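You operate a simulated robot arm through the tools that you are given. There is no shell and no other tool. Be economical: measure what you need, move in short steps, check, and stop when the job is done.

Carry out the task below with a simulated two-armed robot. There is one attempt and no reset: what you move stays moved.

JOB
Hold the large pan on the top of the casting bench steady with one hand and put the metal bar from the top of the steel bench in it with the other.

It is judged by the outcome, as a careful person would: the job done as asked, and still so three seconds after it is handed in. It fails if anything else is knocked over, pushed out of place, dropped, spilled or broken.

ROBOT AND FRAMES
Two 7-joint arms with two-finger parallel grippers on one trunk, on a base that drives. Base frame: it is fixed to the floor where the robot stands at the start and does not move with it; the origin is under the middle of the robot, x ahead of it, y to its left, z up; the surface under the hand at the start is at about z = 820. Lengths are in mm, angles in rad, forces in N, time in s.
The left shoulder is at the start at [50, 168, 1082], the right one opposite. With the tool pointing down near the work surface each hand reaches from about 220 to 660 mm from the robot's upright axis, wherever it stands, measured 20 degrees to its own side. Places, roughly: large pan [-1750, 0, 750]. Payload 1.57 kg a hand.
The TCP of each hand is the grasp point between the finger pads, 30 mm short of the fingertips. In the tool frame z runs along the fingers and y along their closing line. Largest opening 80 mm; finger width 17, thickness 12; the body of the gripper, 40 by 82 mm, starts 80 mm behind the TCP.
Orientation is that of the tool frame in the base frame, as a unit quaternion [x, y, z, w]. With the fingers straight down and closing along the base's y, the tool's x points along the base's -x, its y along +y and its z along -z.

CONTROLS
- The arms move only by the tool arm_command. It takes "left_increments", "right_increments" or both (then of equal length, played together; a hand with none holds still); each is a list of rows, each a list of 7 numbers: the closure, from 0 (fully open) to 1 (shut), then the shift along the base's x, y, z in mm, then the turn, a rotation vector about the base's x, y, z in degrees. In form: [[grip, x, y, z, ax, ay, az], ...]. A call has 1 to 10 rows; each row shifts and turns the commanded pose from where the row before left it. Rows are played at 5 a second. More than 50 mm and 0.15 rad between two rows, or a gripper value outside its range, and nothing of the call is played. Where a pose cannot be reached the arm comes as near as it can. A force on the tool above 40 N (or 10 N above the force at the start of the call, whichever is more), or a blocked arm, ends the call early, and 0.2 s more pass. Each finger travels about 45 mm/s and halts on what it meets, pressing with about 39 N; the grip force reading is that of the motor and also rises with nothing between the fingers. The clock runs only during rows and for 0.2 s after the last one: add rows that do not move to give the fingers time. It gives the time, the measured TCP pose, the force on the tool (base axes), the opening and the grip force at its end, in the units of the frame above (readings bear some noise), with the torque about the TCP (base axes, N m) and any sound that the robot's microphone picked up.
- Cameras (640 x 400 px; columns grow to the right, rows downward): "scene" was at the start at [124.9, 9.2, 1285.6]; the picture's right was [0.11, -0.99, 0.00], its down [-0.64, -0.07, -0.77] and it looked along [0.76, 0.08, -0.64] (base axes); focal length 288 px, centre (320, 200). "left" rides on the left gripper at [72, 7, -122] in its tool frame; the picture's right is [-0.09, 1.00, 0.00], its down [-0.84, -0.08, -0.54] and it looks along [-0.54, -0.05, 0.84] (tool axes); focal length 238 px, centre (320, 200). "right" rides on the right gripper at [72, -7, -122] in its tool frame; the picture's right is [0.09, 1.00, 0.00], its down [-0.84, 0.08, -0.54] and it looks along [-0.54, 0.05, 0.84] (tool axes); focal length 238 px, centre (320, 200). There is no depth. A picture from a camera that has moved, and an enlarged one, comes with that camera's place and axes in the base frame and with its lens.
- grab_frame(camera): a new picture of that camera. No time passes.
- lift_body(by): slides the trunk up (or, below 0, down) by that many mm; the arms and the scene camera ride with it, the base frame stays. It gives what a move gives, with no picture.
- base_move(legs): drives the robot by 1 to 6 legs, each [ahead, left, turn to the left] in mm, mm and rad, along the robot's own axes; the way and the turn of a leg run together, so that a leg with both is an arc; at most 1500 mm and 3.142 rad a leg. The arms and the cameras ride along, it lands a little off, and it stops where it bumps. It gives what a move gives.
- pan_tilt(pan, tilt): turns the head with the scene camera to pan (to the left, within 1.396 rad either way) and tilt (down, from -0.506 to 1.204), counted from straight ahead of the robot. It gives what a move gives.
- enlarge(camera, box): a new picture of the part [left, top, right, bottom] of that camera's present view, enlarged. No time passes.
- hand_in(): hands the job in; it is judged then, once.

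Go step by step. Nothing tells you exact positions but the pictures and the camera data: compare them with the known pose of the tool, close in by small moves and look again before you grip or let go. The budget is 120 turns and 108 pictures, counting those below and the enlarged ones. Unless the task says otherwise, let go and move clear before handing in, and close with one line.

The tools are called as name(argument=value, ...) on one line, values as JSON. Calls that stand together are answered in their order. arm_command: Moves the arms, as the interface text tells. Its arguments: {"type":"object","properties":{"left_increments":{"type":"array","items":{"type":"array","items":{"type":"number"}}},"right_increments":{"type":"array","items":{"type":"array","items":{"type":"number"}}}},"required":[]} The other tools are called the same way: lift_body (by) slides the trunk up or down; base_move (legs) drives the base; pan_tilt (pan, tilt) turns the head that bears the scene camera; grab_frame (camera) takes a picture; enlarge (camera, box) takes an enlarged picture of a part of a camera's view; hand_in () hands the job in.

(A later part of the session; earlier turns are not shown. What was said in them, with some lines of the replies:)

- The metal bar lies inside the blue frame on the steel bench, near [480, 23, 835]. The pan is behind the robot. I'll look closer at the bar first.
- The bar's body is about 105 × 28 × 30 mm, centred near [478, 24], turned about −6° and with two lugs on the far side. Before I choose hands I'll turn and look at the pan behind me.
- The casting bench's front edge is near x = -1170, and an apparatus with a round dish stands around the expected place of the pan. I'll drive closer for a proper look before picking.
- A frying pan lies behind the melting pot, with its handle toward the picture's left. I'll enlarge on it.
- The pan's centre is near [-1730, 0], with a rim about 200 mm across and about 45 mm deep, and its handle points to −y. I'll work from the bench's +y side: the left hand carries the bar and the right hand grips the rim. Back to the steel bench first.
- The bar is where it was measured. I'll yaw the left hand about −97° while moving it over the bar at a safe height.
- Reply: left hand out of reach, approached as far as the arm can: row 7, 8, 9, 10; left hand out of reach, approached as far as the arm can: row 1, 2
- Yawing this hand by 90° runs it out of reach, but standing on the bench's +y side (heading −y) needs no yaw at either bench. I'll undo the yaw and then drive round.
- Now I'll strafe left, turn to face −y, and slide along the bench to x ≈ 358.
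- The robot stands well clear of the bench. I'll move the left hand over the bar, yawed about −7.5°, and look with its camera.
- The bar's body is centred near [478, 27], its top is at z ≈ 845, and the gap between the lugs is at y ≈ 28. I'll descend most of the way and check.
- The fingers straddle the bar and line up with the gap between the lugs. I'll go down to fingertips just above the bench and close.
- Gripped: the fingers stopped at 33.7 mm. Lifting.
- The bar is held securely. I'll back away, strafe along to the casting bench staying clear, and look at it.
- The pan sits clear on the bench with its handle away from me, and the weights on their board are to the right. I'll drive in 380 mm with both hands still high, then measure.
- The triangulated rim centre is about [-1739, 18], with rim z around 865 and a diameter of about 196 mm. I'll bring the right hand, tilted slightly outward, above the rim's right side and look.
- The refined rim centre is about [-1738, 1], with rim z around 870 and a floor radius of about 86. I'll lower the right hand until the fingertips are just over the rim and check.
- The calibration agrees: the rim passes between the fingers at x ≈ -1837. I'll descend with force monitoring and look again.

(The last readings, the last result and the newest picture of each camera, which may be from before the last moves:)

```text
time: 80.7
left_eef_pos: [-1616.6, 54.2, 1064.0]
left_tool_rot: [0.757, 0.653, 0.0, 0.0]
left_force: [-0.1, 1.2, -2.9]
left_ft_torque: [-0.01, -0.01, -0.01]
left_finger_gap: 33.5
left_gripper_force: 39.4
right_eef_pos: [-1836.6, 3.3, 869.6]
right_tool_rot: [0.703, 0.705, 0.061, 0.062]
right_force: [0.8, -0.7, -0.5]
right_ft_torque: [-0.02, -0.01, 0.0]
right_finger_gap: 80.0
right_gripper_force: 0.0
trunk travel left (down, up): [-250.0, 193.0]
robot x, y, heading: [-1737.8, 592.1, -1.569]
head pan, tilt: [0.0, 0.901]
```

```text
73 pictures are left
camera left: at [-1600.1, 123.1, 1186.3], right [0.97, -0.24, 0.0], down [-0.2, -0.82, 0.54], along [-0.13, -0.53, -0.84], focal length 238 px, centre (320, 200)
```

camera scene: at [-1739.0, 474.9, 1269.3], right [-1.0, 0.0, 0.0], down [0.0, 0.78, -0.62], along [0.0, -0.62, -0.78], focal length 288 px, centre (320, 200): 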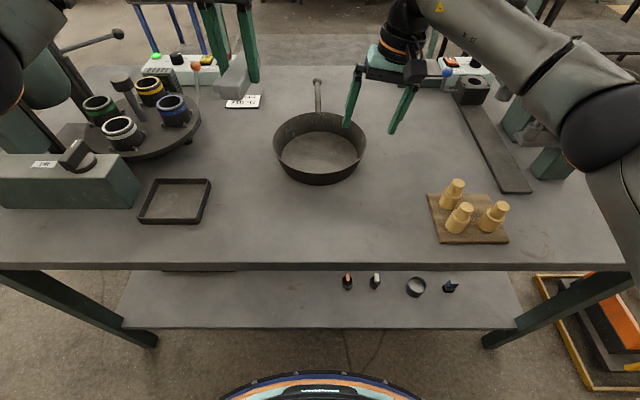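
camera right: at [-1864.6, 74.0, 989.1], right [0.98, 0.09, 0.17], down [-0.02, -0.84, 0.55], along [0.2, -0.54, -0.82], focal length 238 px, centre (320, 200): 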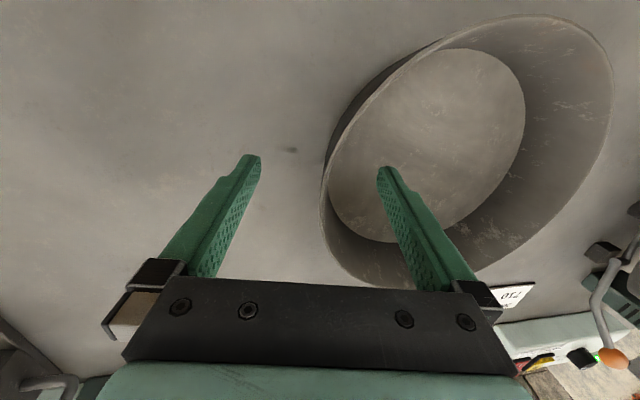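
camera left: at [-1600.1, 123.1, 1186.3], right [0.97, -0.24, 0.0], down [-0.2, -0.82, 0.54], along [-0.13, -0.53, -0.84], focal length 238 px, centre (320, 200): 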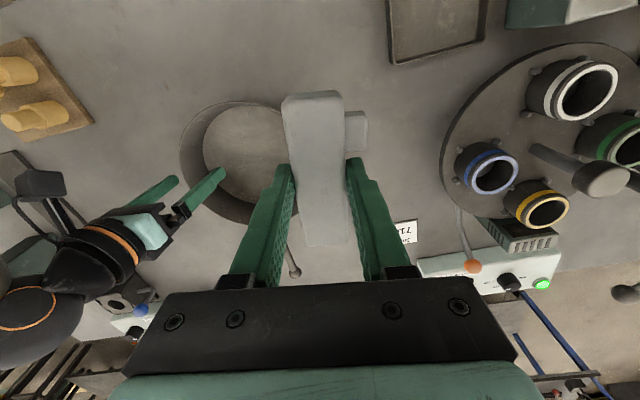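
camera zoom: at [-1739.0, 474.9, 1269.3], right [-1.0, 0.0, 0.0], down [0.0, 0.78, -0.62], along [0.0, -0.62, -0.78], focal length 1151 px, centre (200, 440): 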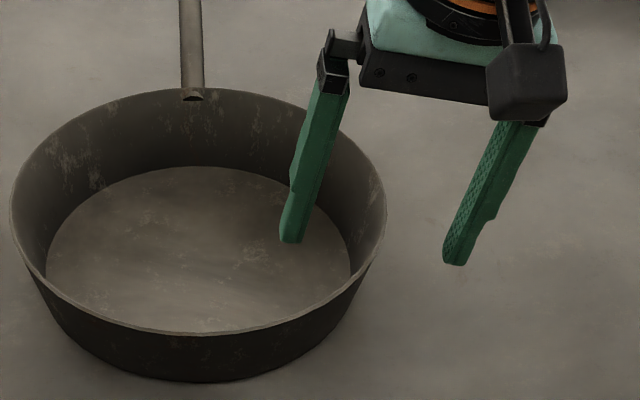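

The parallax over four views puts the rim at z ≈ 875, x ≈ -1836, so it already lies between the pads at the TCP. Closing the right hand on it.

arm_command(right_increments=[[0.3, 0, 0, 0, 0, 0, 0], [0.6, 0, 0, 0, 0, 0, 0], [0.8, 0, 0, 0, 0, 0, 0], [0.9, 0, 0, 0, 0, 0, 0], [1, 0, 0, 0, 0, 0, 0], [1, 0, 0, 0, 0, 0, 0], [1, 0, 0, 0, 0, 0, 0]])

enlarge(camera="scene", box=[270, 90, 430, 190])

grab_frame(camera="right")

```text
time: 82.3
left_eef_pos: [-1617.5, 53.2, 1063.2]
left_tool_rot: [0.757, 0.653, 0.0, -0.001]
left_force: [-0.8, -0.2, -3.1]
left_ft_torque: [0.01, 0.0, -0.02]
left_finger_gap: 33.6
left_gripper_force: 39.4
right_eef_pos: [-1836.9, 2.3, 871.1]
right_tool_rot: [0.704, 0.705, 0.062, 0.063]
right_force: [2.7, -2.1, 2.1]
right_ft_torque: [0.37, -0.96, -0.39]
right_finger_gap: 7.8
right_gripper_force: 26.6
trunk travel left (down, up): [-250.0, 193.0]
robot x, y, heading: [-1741.4, 590.0, -1.571]
head pan, tilt: [0.0, 0.901]
```

```text
4.00 times, centred on (350, 140) of scene
camera zoom: at [-1738.9, 474.9, 1269.3], right [-1.0, 0.0, 0.0], down [0.0, 0.78, -0.62], along [0.0, -0.62, -0.78], focal length 1151 px, centre (200, 440)
```

zoom: 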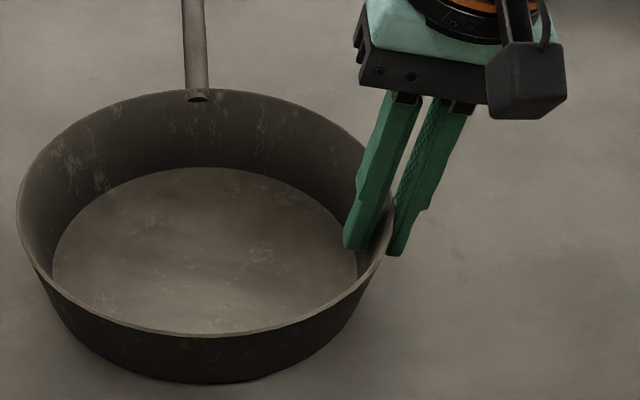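

```text
71 pictures are left
camera right: at [-1864.1, 74.0, 989.8], right [0.98, 0.09, 0.18], down [-0.02, -0.84, 0.55], along [0.2, -0.54, -0.82], focal length 238 px, centre (320, 200)
```

right: 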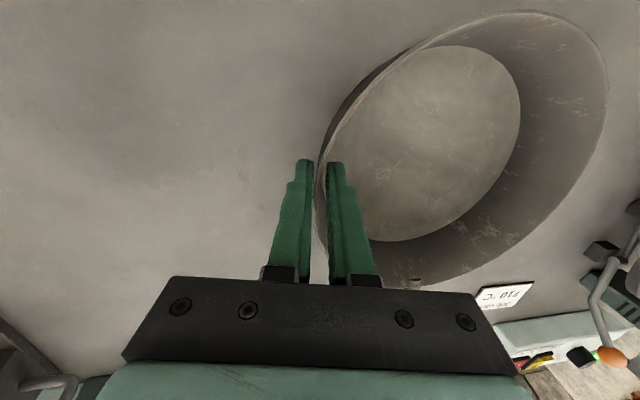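

The right hand holds the rim. Now I'll bring the bar over the pan at a safe height, letting the right grip settle.

arm_command(left_increments=[[1, -13, -7, 0, 0, 0, 0], [1, -13, -7, 0, 0, 0, 0], [1, -13, -7, 0, 0, 0, 0], [1, -13, -7, 0, 0, 0, 0], [1, -13, -7, -10, 0, 0, 0], [1, -13, -7, -20, 0, 0, 0], [1, -13, -6, -20, 0, 0, 0], [1, -12, -6, -20, 0, 0, 0], [1, 0, 0, -20, 0, 0, 0], [1, 0, 0, 0, 0, 0, 0]], right_increments=[[1, 0, 0, 0, 0, 0, 0], [1, 0, 0, 0, 0, 0, 0], [1, 0, 0, 0, 0, 0, 0], [1, 0, 0, 0, 0, 0, 0], [1, 0, 0, 0, 0, 0, 0], [1, 0, 0, 0, 0, 0, 0], [1, 0, 0, 0, 0, 0, 0], [1, 0, 0, 0, 0, 0, 0], [1, 0, 0, 0, 0, 0, 0], [1, 0, 0, 0, 0, 0, 0]])

grab_frame(camera="scene")

grab_frame(camera="left")

```text
time: 84.5
left_eef_pos: [-1714.8, 10.7, 971.9]
left_tool_rot: [0.757, 0.653, 0.0, 0.0]
left_force: [-0.6, 0.2, -2.3]
left_ft_torque: [0.01, -0.03, 0.0]
left_finger_gap: 33.8
left_gripper_force: 39.1
left hand out of reach, approached as far as the arm can: row 6, 7, 8
right_eef_pos: [-1837.6, 1.7, 870.1]
right_tool_rot: [0.704, 0.705, 0.062, 0.062]
right_force: [0.1, -2.2, 6.5]
right_ft_torque: [0.45, -0.98, -0.35]
right_finger_gap: 7.8
right_gripper_force: 27.2
trunk travel left (down, up): [-250.0, 193.0]
robot x, y, heading: [-1736.5, 591.0, -1.571]
head pan, tilt: [0.0, 0.901]
```

```text
70 pictures are left
camera scene: at [-1739.0, 475.2, 1269.4], right [-1.0, 0.0, 0.0], down [0.0, 0.78, -0.62], along [0.0, -0.62, -0.78], focal length 288 px, centre (320, 200)
```

scene: 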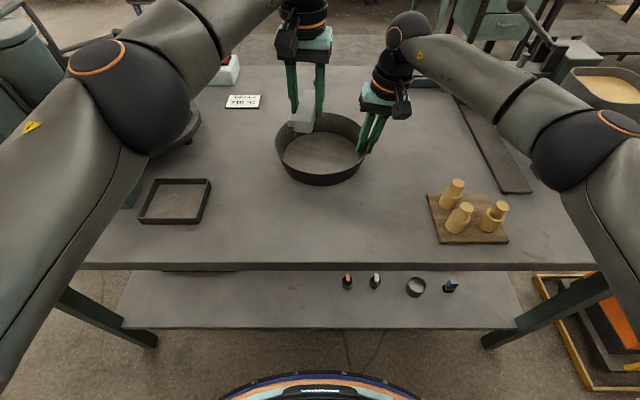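

```text
69 pictures are left
camera left: at [-1697.8, 81.3, 1094.4], right [0.97, -0.24, 0.0], down [-0.2, -0.82, 0.54], along [-0.13, -0.53, -0.84], focal length 238 px, centre (320, 200)
```

left: 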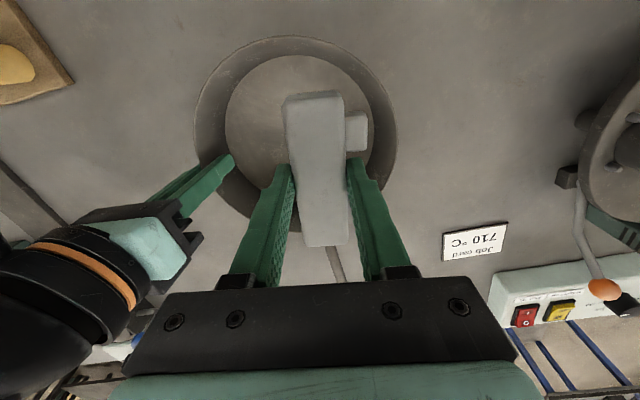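

The left hand is near its reach limit, but at [-1715, 11] the bar fits within the pan's floor. I'll descend in steps, nudging toward the centre.

arm_command(left_increments=[[1, -2, -2, -15, 0, 0, 0], [1, -2, -2, -15, 0, 0, 0], [1, -2, 0, -15, 0, 0, 0], [1, 0, 0, -15, 0, 0, 0], [1, 0, 0, -15, 0, 0, 0], [1, 0, 0, 0, 0, 0, 0]], right_increments=[[1, 0, 0, 0, 0, 0, 0], [1, 0, 0, 0, 0, 0, 0], [1, 0, 0, 0, 0, 0, 0], [1, 0, 0, 0, 0, 0, 0], [1, 0, 0, 0, 0, 0, 0], [1, 0, 0, 0, 0, 0, 0]])

grab_frame(camera="left")

enlarge(camera="scene", box=[240, 70, 440, 195])

```text
time: 85.9
left_eef_pos: [-1720.1, 8.8, 897.9]
left_tool_rot: [0.757, 0.653, -0.001, -0.001]
left_force: [-0.3, -0.6, -2.8]
left_ft_torque: [0.01, -0.02, 0.03]
left_finger_gap: 33.4
left_gripper_force: 38.8
right_eef_pos: [-1836.5, 1.6, 869.8]
right_tool_rot: [0.704, 0.705, 0.062, 0.062]
right_force: [-1.6, -2.8, 7.2]
right_ft_torque: [-0.14, -0.85, -0.52]
right_finger_gap: 8.1
right_gripper_force: 26.9
trunk travel left (down, up): [-250.0, 193.0]
robot x, y, heading: [-1741.4, 590.6, -1.569]
head pan, tilt: [0.0, 0.901]
```

```text
68 pictures are left
camera left: at [-1703.9, 76.8, 1020.1], right [0.97, -0.24, 0.0], down [-0.2, -0.82, 0.54], along [-0.13, -0.53, -0.84], focal length 238 px, centre (320, 200)
```

left: 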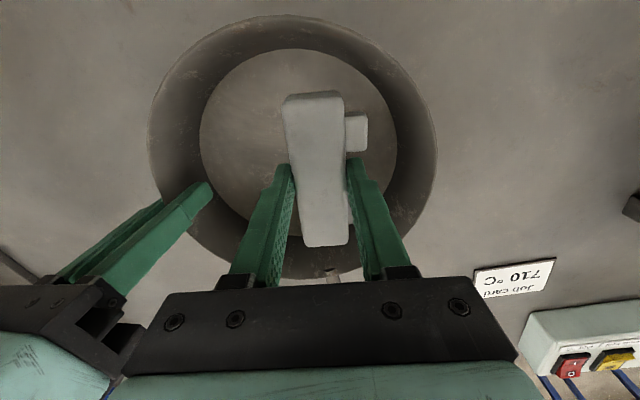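

```text
3.20 times, centred on (340, 132) of scene
camera zoom: at [-1739.2, 475.3, 1269.3], right [-1.0, 0.0, 0.0], down [0.0, 0.78, -0.62], along [0.0, -0.62, -0.78], focal length 921 px, centre (256, 416)
```

zoom: 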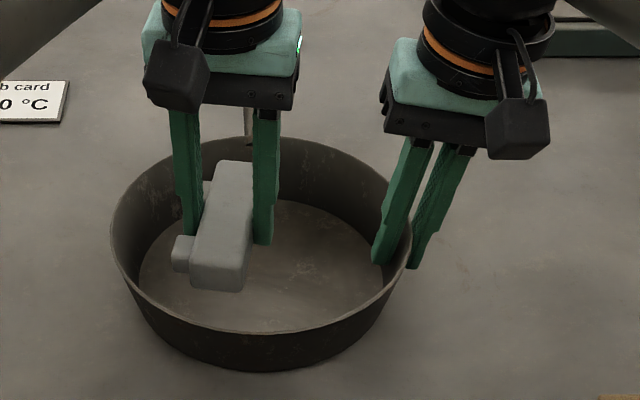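

The bar is positioned inside the rim, with clearance to the right hand. Lowering gently until it touches the floor of the pan.

arm_command(left_increments=[[1, -2, -1, -8, 0, 0, 0], [1, -2, -1, -8, 0, 0, 0], [1, 0, 0, -6, 0, 0, 0], [1, 0, 0, -5, 0, 0, 0], [1, 0, 0, 0, 0, 0, 0]], right_increments=[[1, 0, 0, 0, 0, 0, 0], [1, 0, 0, 0, 0, 0, 0], [1, 0, 0, 0, 0, 0, 0], [1, 0, 0, 0, 0, 0, 0], [1, 0, 0, 0, 0, 0, 0]])

enlarge(camera="scene", box=[240, 70, 440, 195])

grab_frame(camera="left")

```text
time: 87.1
left_eef_pos: [-1725.1, 5.3, 869.7]
left_tool_rot: [0.758, 0.653, -0.001, 0.0]
left_force: [0.7, 0.1, -2.5]
left_ft_torque: [-0.01, 0.02, -0.01]
left_finger_gap: 33.3
left_gripper_force: 38.8
right_eef_pos: [-1837.2, 1.7, 870.5]
right_tool_rot: [0.704, 0.705, 0.061, 0.062]
right_force: [-0.2, -3.1, 7.2]
right_ft_torque: [-0.21, -0.77, -0.55]
right_finger_gap: 8.2
right_gripper_force: 27.1
trunk travel left (down, up): [-250.0, 193.0]
robot x, y, heading: [-1740.4, 595.2, -1.572]
head pan, tilt: [0.0, 0.901]
```

```text
3.20 times, centred on (340, 132) of scene
camera zoom: at [-1739.2, 475.3, 1269.3], right [-1.0, 0.0, 0.0], down [0.0, 0.78, -0.62], along [0.0, -0.62, -0.78], focal length 921 px, centre (256, 416)
```

zoom: 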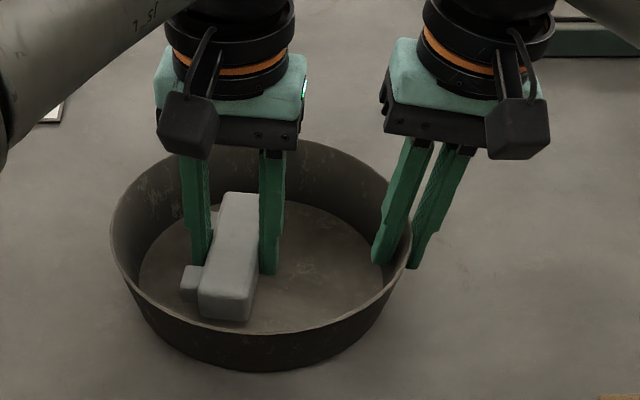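

```text
65 pictures are left
camera left: at [-1707.7, 75.0, 992.7], right [0.97, -0.24, 0.0], down [-0.2, -0.82, 0.54], along [-0.13, -0.53, -0.84], focal length 238 px, centre (320, 200)
```

left: 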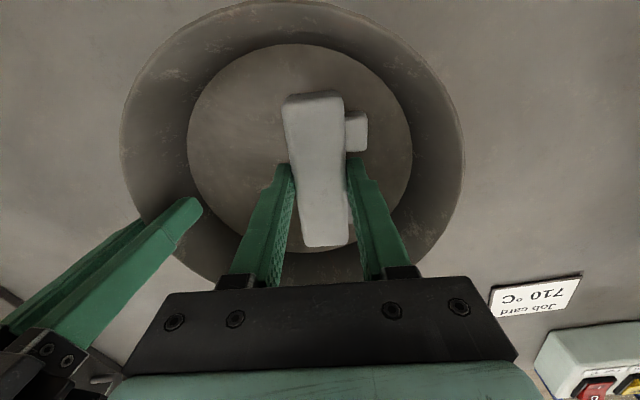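

arm_command(left_increments=[[1, 0, 0, -4, 0, 0, 0], [1, 0, 0, -3, 0, 0, 0], [1, 0, 0, 0, 0, 0, 0]], right_increments=[[1, 0, 0, 0, 0, 0, 0], [1, 0, 0, 0, 0, 0, 0], [1, 0, 0, 0, 0, 0, 0]])

arm_command(left_increments=[[1, 0, 0, -2, 0, 0, 0], [1, 0, 0, -2, 0, 0, 0], [1, 0, 0, 0, 0, 0, 0]], right_increments=[[1, 0, 0, 0, 0, 0, 0], [1, 0, 0, 0, 0, 0, 0], [1, 0, 0, 0, 0, 0, 0]])

enlarge(camera="scene", box=[240, 70, 440, 195])

```text
time: 87.9
left_eef_pos: [-1725.3, 5.9, 863.4]
left_tool_rot: [0.758, 0.652, 0.0, 0.0]
left_force: [0.0, -0.3, -1.6]
left_ft_torque: [0.01, 0.01, -0.02]
left_finger_gap: 33.5
left_gripper_force: 38.6
right_eef_pos: [-1837.7, 2.5, 869.7]
right_tool_rot: [0.704, 0.705, 0.061, 0.063]
right_force: [-2.3, -3.7, 7.1]
right_ft_torque: [-0.21, -0.79, -0.51]
right_finger_gap: 7.9
right_gripper_force: 27.0
trunk travel left (down, up): [-250.0, 193.0]
robot x, y, heading: [-1738.6, 590.6, -1.569]
head pan, tilt: [0.0, 0.901]
```

```text
time: 88.7
left_eef_pos: [-1724.6, 6.2, 857.8]
left_tool_rot: [0.757, 0.654, 0.0, 0.0]
left_force: [1.3, 0.1, -2.4]
left_ft_torque: [-0.01, 0.0, -0.02]
left_finger_gap: 33.3
left_gripper_force: 38.3
right_eef_pos: [-1837.0, 2.5, 871.2]
right_tool_rot: [0.703, 0.705, 0.061, 0.062]
right_force: [-1.8, -4.5, 7.5]
right_ft_torque: [-0.16, -0.8, -0.54]
right_finger_gap: 7.9
right_gripper_force: 27.0
trunk travel left (down, up): [-250.0, 193.0]
robot x, y, heading: [-1736.9, 589.2, -1.57]
head pan, tilt: [0.0, 0.901]
```

```text
3.20 times, centred on (340, 132) of scene
camera zoom: at [-1739.3, 475.2, 1269.3], right [-1.0, 0.0, 0.0], down [0.0, 0.78, -0.62], along [0.0, -0.62, -0.78], focal length 921 px, centre (256, 416)
```

zoom: 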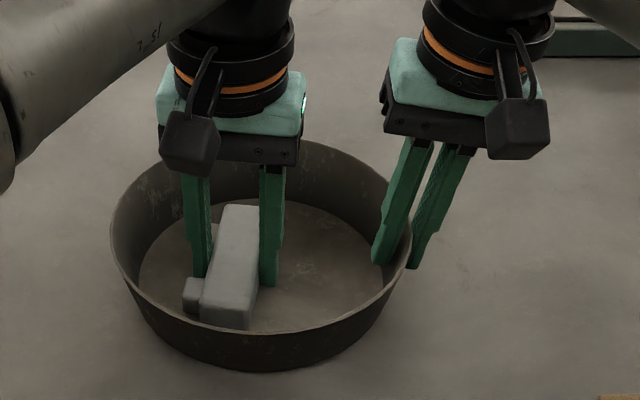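

arm_command(left_increments=[[1, 0, 0, -2, 0, 0, 0], [1, 0, 0, -1, 0, 0, 0], [1, 0, 0, 0, 0, 0, 0]], right_increments=[[1, 0, 0, 0, 0, 0, 0], [1, 0, 0, 0, 0, 0, 0], [1, 0, 0, 0, 0, 0, 0]])

arm_command(left_increments=[[1, 0, 0, -2, 0, 0, 0], [1, 0, 0, -1, 0, 0, 0], [1, 0, 0, 0, 0, 0, 0]], right_increments=[[1, 0, 0, 0, 0, 0, 0], [1, 0, 0, 0, 0, 0, 0], [1, 0, 0, 0, 0, 0, 0]])

enlarge(camera="scene", box=[240, 70, 440, 195])

```text
time: 89.5
left_eef_pos: [-1724.4, 4.8, 857.3]
left_tool_rot: [0.758, 0.653, -0.001, 0.001]
left_force: [-0.3, -0.1, 12.6]
left_ft_torque: [0.72, -0.15, -0.06]
left_finger_gap: 33.4
left_gripper_force: 38.8
right_eef_pos: [-1837.0, 2.9, 870.8]
right_tool_rot: [0.704, 0.705, 0.062, 0.062]
right_force: [0.3, -5.7, 1.9]
right_ft_torque: [-0.24, -0.79, -0.59]
right_finger_gap: 8.2
right_gripper_force: 27.0
trunk travel left (down, up): [-250.0, 193.0]
robot x, y, heading: [-1744.0, 588.5, -1.574]
head pan, tilt: [0.0, 0.901]
```

```text
time: 90.3
left_eef_pos: [-1724.5, 4.7, 855.4]
left_tool_rot: [0.757, 0.653, -0.002, 0.002]
left_force: [0.1, 2.0, 25.6]
left_ft_torque: [0.03, 0.01, -0.1]
left_finger_gap: 33.7
left_gripper_force: 38.8
right_eef_pos: [-1837.6, 3.7, 870.9]
right_tool_rot: [0.704, 0.705, 0.062, 0.062]
right_force: [0.2, -5.1, -1.1]
right_ft_torque: [-0.75, -0.69, -0.69]
right_finger_gap: 8.0
right_gripper_force: 27.1
trunk travel left (down, up): [-250.0, 193.0]
robot x, y, heading: [-1741.2, 586.8, -1.564]
head pan, tilt: [0.0, 0.901]
```

```text
3.20 times, centred on (340, 132) of scene
camera zoom: at [-1739.3, 476.7, 1269.5], right [-1.0, 0.0, 0.0], down [0.0, 0.78, -0.62], along [0.0, -0.62, -0.78], focal length 921 px, centre (256, 416)
```

zoom: 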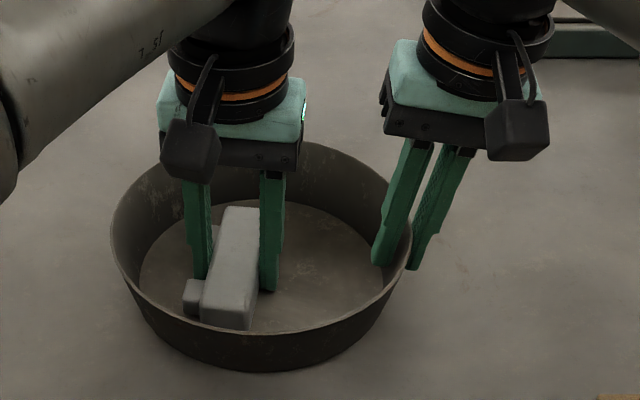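

The bar rests on the pan floor (25 N contact). I'll ease up slightly and open the left hand partly, the right still holding.

arm_command(left_increments=[[1, 0, 0, 2, 0, 0, 0], [1, 0, 0, 1, 0, 0, 0], [0.55, 0, 0, 0, 0, 0, 0], [0.45, 0, 0, 0, 0, 0, 0], [0.35, 0, 0, 0, 0, 0, 0], [0.3, 0, 0, 0, 0, 0, 0], [0.3, 0, 0, 0, 0, 0, 0]], right_increments=[[1, 0, 0, 0, 0, 0, 0], [1, 0, 0, 0, 0, 0, 0], [1, 0, 0, 0, 0, 0, 0], [1, 0, 0, 0, 0, 0, 0], [1, 0, 0, 0, 0, 0, 0], [1, 0, 0, 0, 0, 0, 0], [1, 0, 0, 0, 0, 0, 0]])

grab_frame(camera="left")

enlarge(camera="scene", box=[240, 70, 440, 195])

```text
time: 91.9
left_eef_pos: [-1725.8, 5.9, 856.1]
left_tool_rot: [0.757, 0.653, 0.0, -0.001]
left_force: [0.3, -0.9, -0.3]
left_ft_torque: [-0.01, 0.03, 0.02]
left_finger_gap: 55.8
left_gripper_force: 0.0
right_eef_pos: [-1837.9, 2.5, 870.0]
right_tool_rot: [0.704, 0.705, 0.062, 0.062]
right_force: [-2.3, -2.9, 4.3]
right_ft_torque: [0.72, -1.0, -0.35]
right_finger_gap: 7.9
right_gripper_force: 27.0
trunk travel left (down, up): [-250.0, 193.0]
robot x, y, heading: [-1737.9, 586.1, -1.571]
head pan, tilt: [0.0, 0.901]
```

```text
62 pictures are left
camera left: at [-1707.9, 74.9, 978.6], right [0.97, -0.24, 0.0], down [-0.2, -0.82, 0.54], along [-0.13, -0.53, -0.84], focal length 238 px, centre (320, 200)
```

left: 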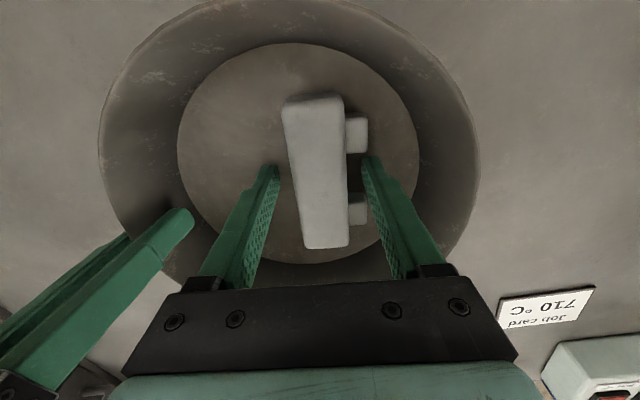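

```text
3.20 times, centred on (340, 132) of scene
camera zoom: at [-1739.4, 475.2, 1269.4], right [-1.0, 0.0, 0.0], down [0.0, 0.78, -0.62], along [0.0, -0.62, -0.78], focal length 921 px, centre (256, 416)
```

zoom: 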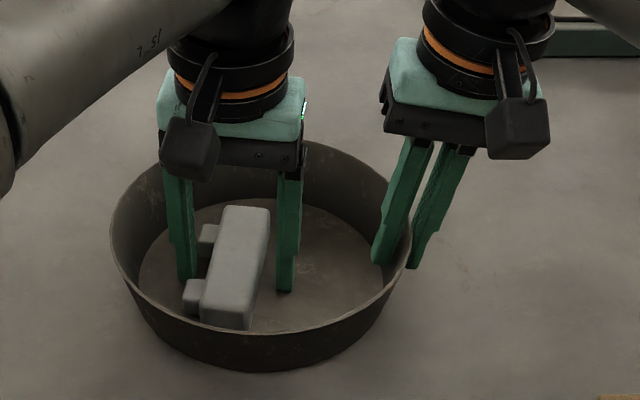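

The bar lies flat on the pan's floor and the left fingers are clear of it and its lugs. I'll raise the left hand straight up while the right keeps holding.

arm_command(left_increments=[[0.3, 0, 0, 10, 0, 0, 0], [0.3, 0, 0, 15, 0, 0, 0], [0.3, 0, 0, 25, 0, 0, 0], [0.3, 0, 0, 30, 0, 0, 0], [0.3, 5, 3, 30, 0, 0, 0], [0.3, 10, 8, 30, 0, 0, 0], [0.3, 10, 10, 30, 0, 0, 0], [0.3, 20, 10, 10, 0, 0, 0], [0.3, 30, 10, 0, 0, 0, 0], [0.3, 0, 0, 0, 0, 0, 0]], right_increments=[[1, 0, 0, 0, 0, 0, 0], [1, 0, 0, 0, 0, 0, 0], [1, 0, 0, 0, 0, 0, 0], [1, 0, 0, 0, 0, 0, 0], [1, 0, 0, 0, 0, 0, 0], [1, 0, 0, 0, 0, 0, 0], [1, 0, 0, 0, 0, 0, 0], [1, 0, 0, 0, 0, 0, 0], [1, 0, 0, 0, 0, 0, 0], [1, 0, 0, 0, 0, 0, 0]])

enlarge(camera="scene", box=[240, 70, 440, 195])

```text
time: 94.1
left_eef_pos: [-1650.0, 47.2, 1036.6]
left_tool_rot: [0.758, 0.652, 0.0, 0.0]
left_force: [0.6, 0.5, -0.5]
left_ft_torque: [-0.04, 0.02, 0.03]
left_finger_gap: 56.3
left_gripper_force: 0.2
right_eef_pos: [-1836.2, 2.8, 869.7]
right_tool_rot: [0.704, 0.705, 0.061, 0.062]
right_force: [-1.8, -3.7, 2.9]
right_ft_torque: [-0.07, -0.85, -0.5]
right_finger_gap: 7.5
right_gripper_force: 26.6
trunk travel left (down, up): [-250.0, 193.0]
robot x, y, heading: [-1740.5, 592.6, -1.57]
head pan, tilt: [0.0, 0.901]
```

```text
3.20 times, centred on (340, 132) of scene
camera zoom: at [-1739.2, 475.3, 1269.3], right [-1.0, 0.0, 0.0], down [0.0, 0.78, -0.62], along [0.0, -0.62, -0.78], focal length 921 px, centre (256, 416)
```

zoom: 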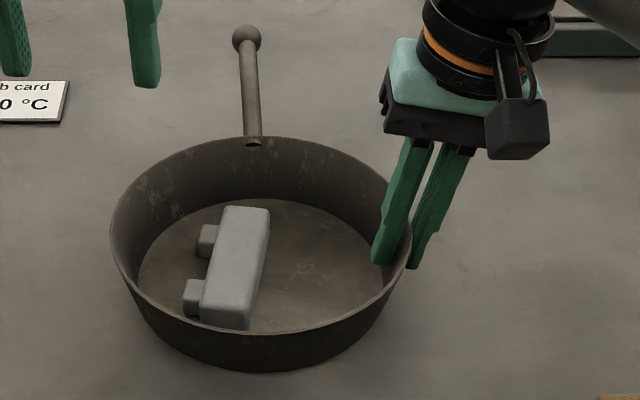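

The bar is in the pan and the left hand is clear. Now the right hand lets go of the rim and rises straight up.

arm_command(right_increments=[[0.8, 0, 0, 0, 0, 0, 0], [0.6, 0, 0, 0, 0, 0, 0], [0.4, 0, 0, 0, 0, 0, 0], [0.4, 0, 0, 0, 0, 0, 0], [0.4, 0, 0, 0, 0, 0, 0]])

enlarge(camera="scene", box=[240, 70, 440, 195])

```text
time: 95.3
left_eef_pos: [-1650.6, 46.0, 1036.5]
left_tool_rot: [0.757, 0.653, -0.001, -0.001]
left_force: [0.3, -0.2, 0.7]
left_ft_torque: [-0.01, 0.03, 0.0]
left_finger_gap: 55.9
left_gripper_force: 0.0
right_eef_pos: [-1837.1, 1.9, 870.3]
right_tool_rot: [0.704, 0.705, 0.061, 0.062]
right_force: [0.0, 0.1, -0.6]
right_ft_torque: [-0.01, -0.03, 0.03]
right_finger_gap: 48.1
right_gripper_force: 0.1
trunk travel left (down, up): [-250.0, 193.0]
robot x, y, heading: [-1741.6, 591.5, -1.565]
head pan, tilt: [0.0, 0.901]
```

```text
3.20 times, centred on (340, 132) of scene
camera zoom: at [-1739.1, 475.1, 1269.3], right [-1.0, 0.0, 0.0], down [0.0, 0.78, -0.62], along [0.0, -0.62, -0.78], focal length 921 px, centre (256, 416)
```

zoom: 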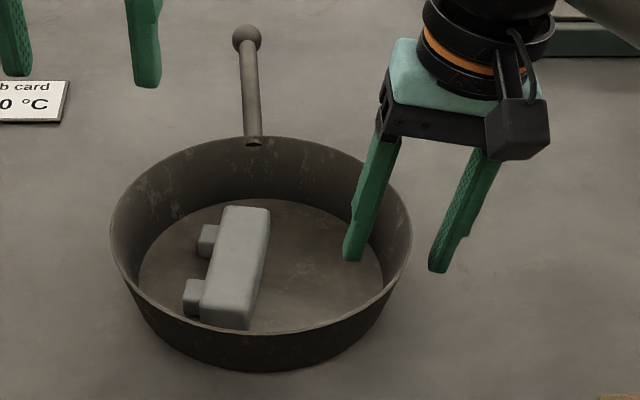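

The pan stands flat and still, and the right fingers are free. Raising the right hand clear.

arm_command(right_increments=[[0.4, 0, 0, 10, 0, 0, 0], [0.4, 0, 0, 20, 0, 0, 0], [0.4, 0, 0, 30, 0, 0, 0], [0.4, 0, 0, 30, 0, 0, 0], [0.4, -10, 10, 30, 0, 0, 0], [0.4, -20, 15, 30, 0, 0, 0], [0.4, -20, 20, 20, 0, 0, 0], [0.4, 0, 0, 0, 0, 0, 0]])

grab_frame(camera="scene")

```text
time: 97.1
left_eef_pos: [-1651.5, 47.2, 1036.0]
left_tool_rot: [0.758, 0.653, 0.0, 0.0]
left_force: [-0.2, -0.3, 0.2]
left_ft_torque: [0.0, 0.01, 0.04]
left_finger_gap: 55.8
left_gripper_force: 0.0
right_eef_pos: [-1885.9, 45.8, 1040.5]
right_tool_rot: [0.704, 0.705, 0.062, 0.061]
right_force: [0.0, -0.5, 0.1]
right_ft_torque: [-0.01, 0.02, 0.01]
right_finger_gap: 48.0
right_gripper_force: 0.1
trunk travel left (down, up): [-250.0, 193.0]
robot x, y, heading: [-1740.3, 591.4, -1.573]
head pan, tilt: [0.0, 0.901]
```

```text
58 pictures are left
camera scene: at [-1739.0, 475.1, 1269.3], right [-1.0, 0.0, 0.0], down [0.0, 0.78, -0.62], along [0.0, -0.62, -0.78], focal length 288 px, centre (320, 200)
```

scene: 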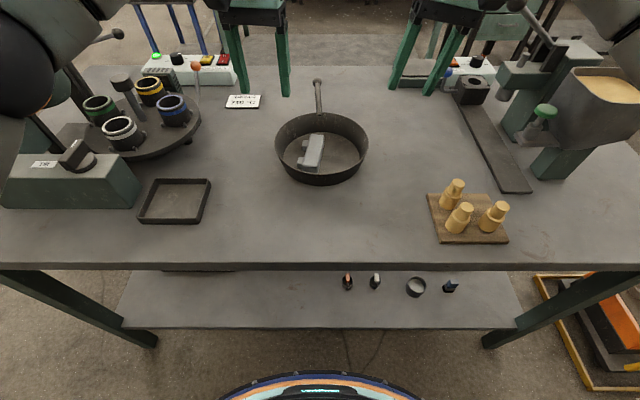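

The bar lies in the pan, both hands are clear, and everything else is in its place. Handing in.

hand_in()

```text
The job is handed in.
```

The metal bar is lying flat in the large pan. I held the rim with the right hand while the left set the bar down, and the pan shifted about 3 mm when I gripped it. Both hands then let go and moved clear, and I saw nothing else disturbed.
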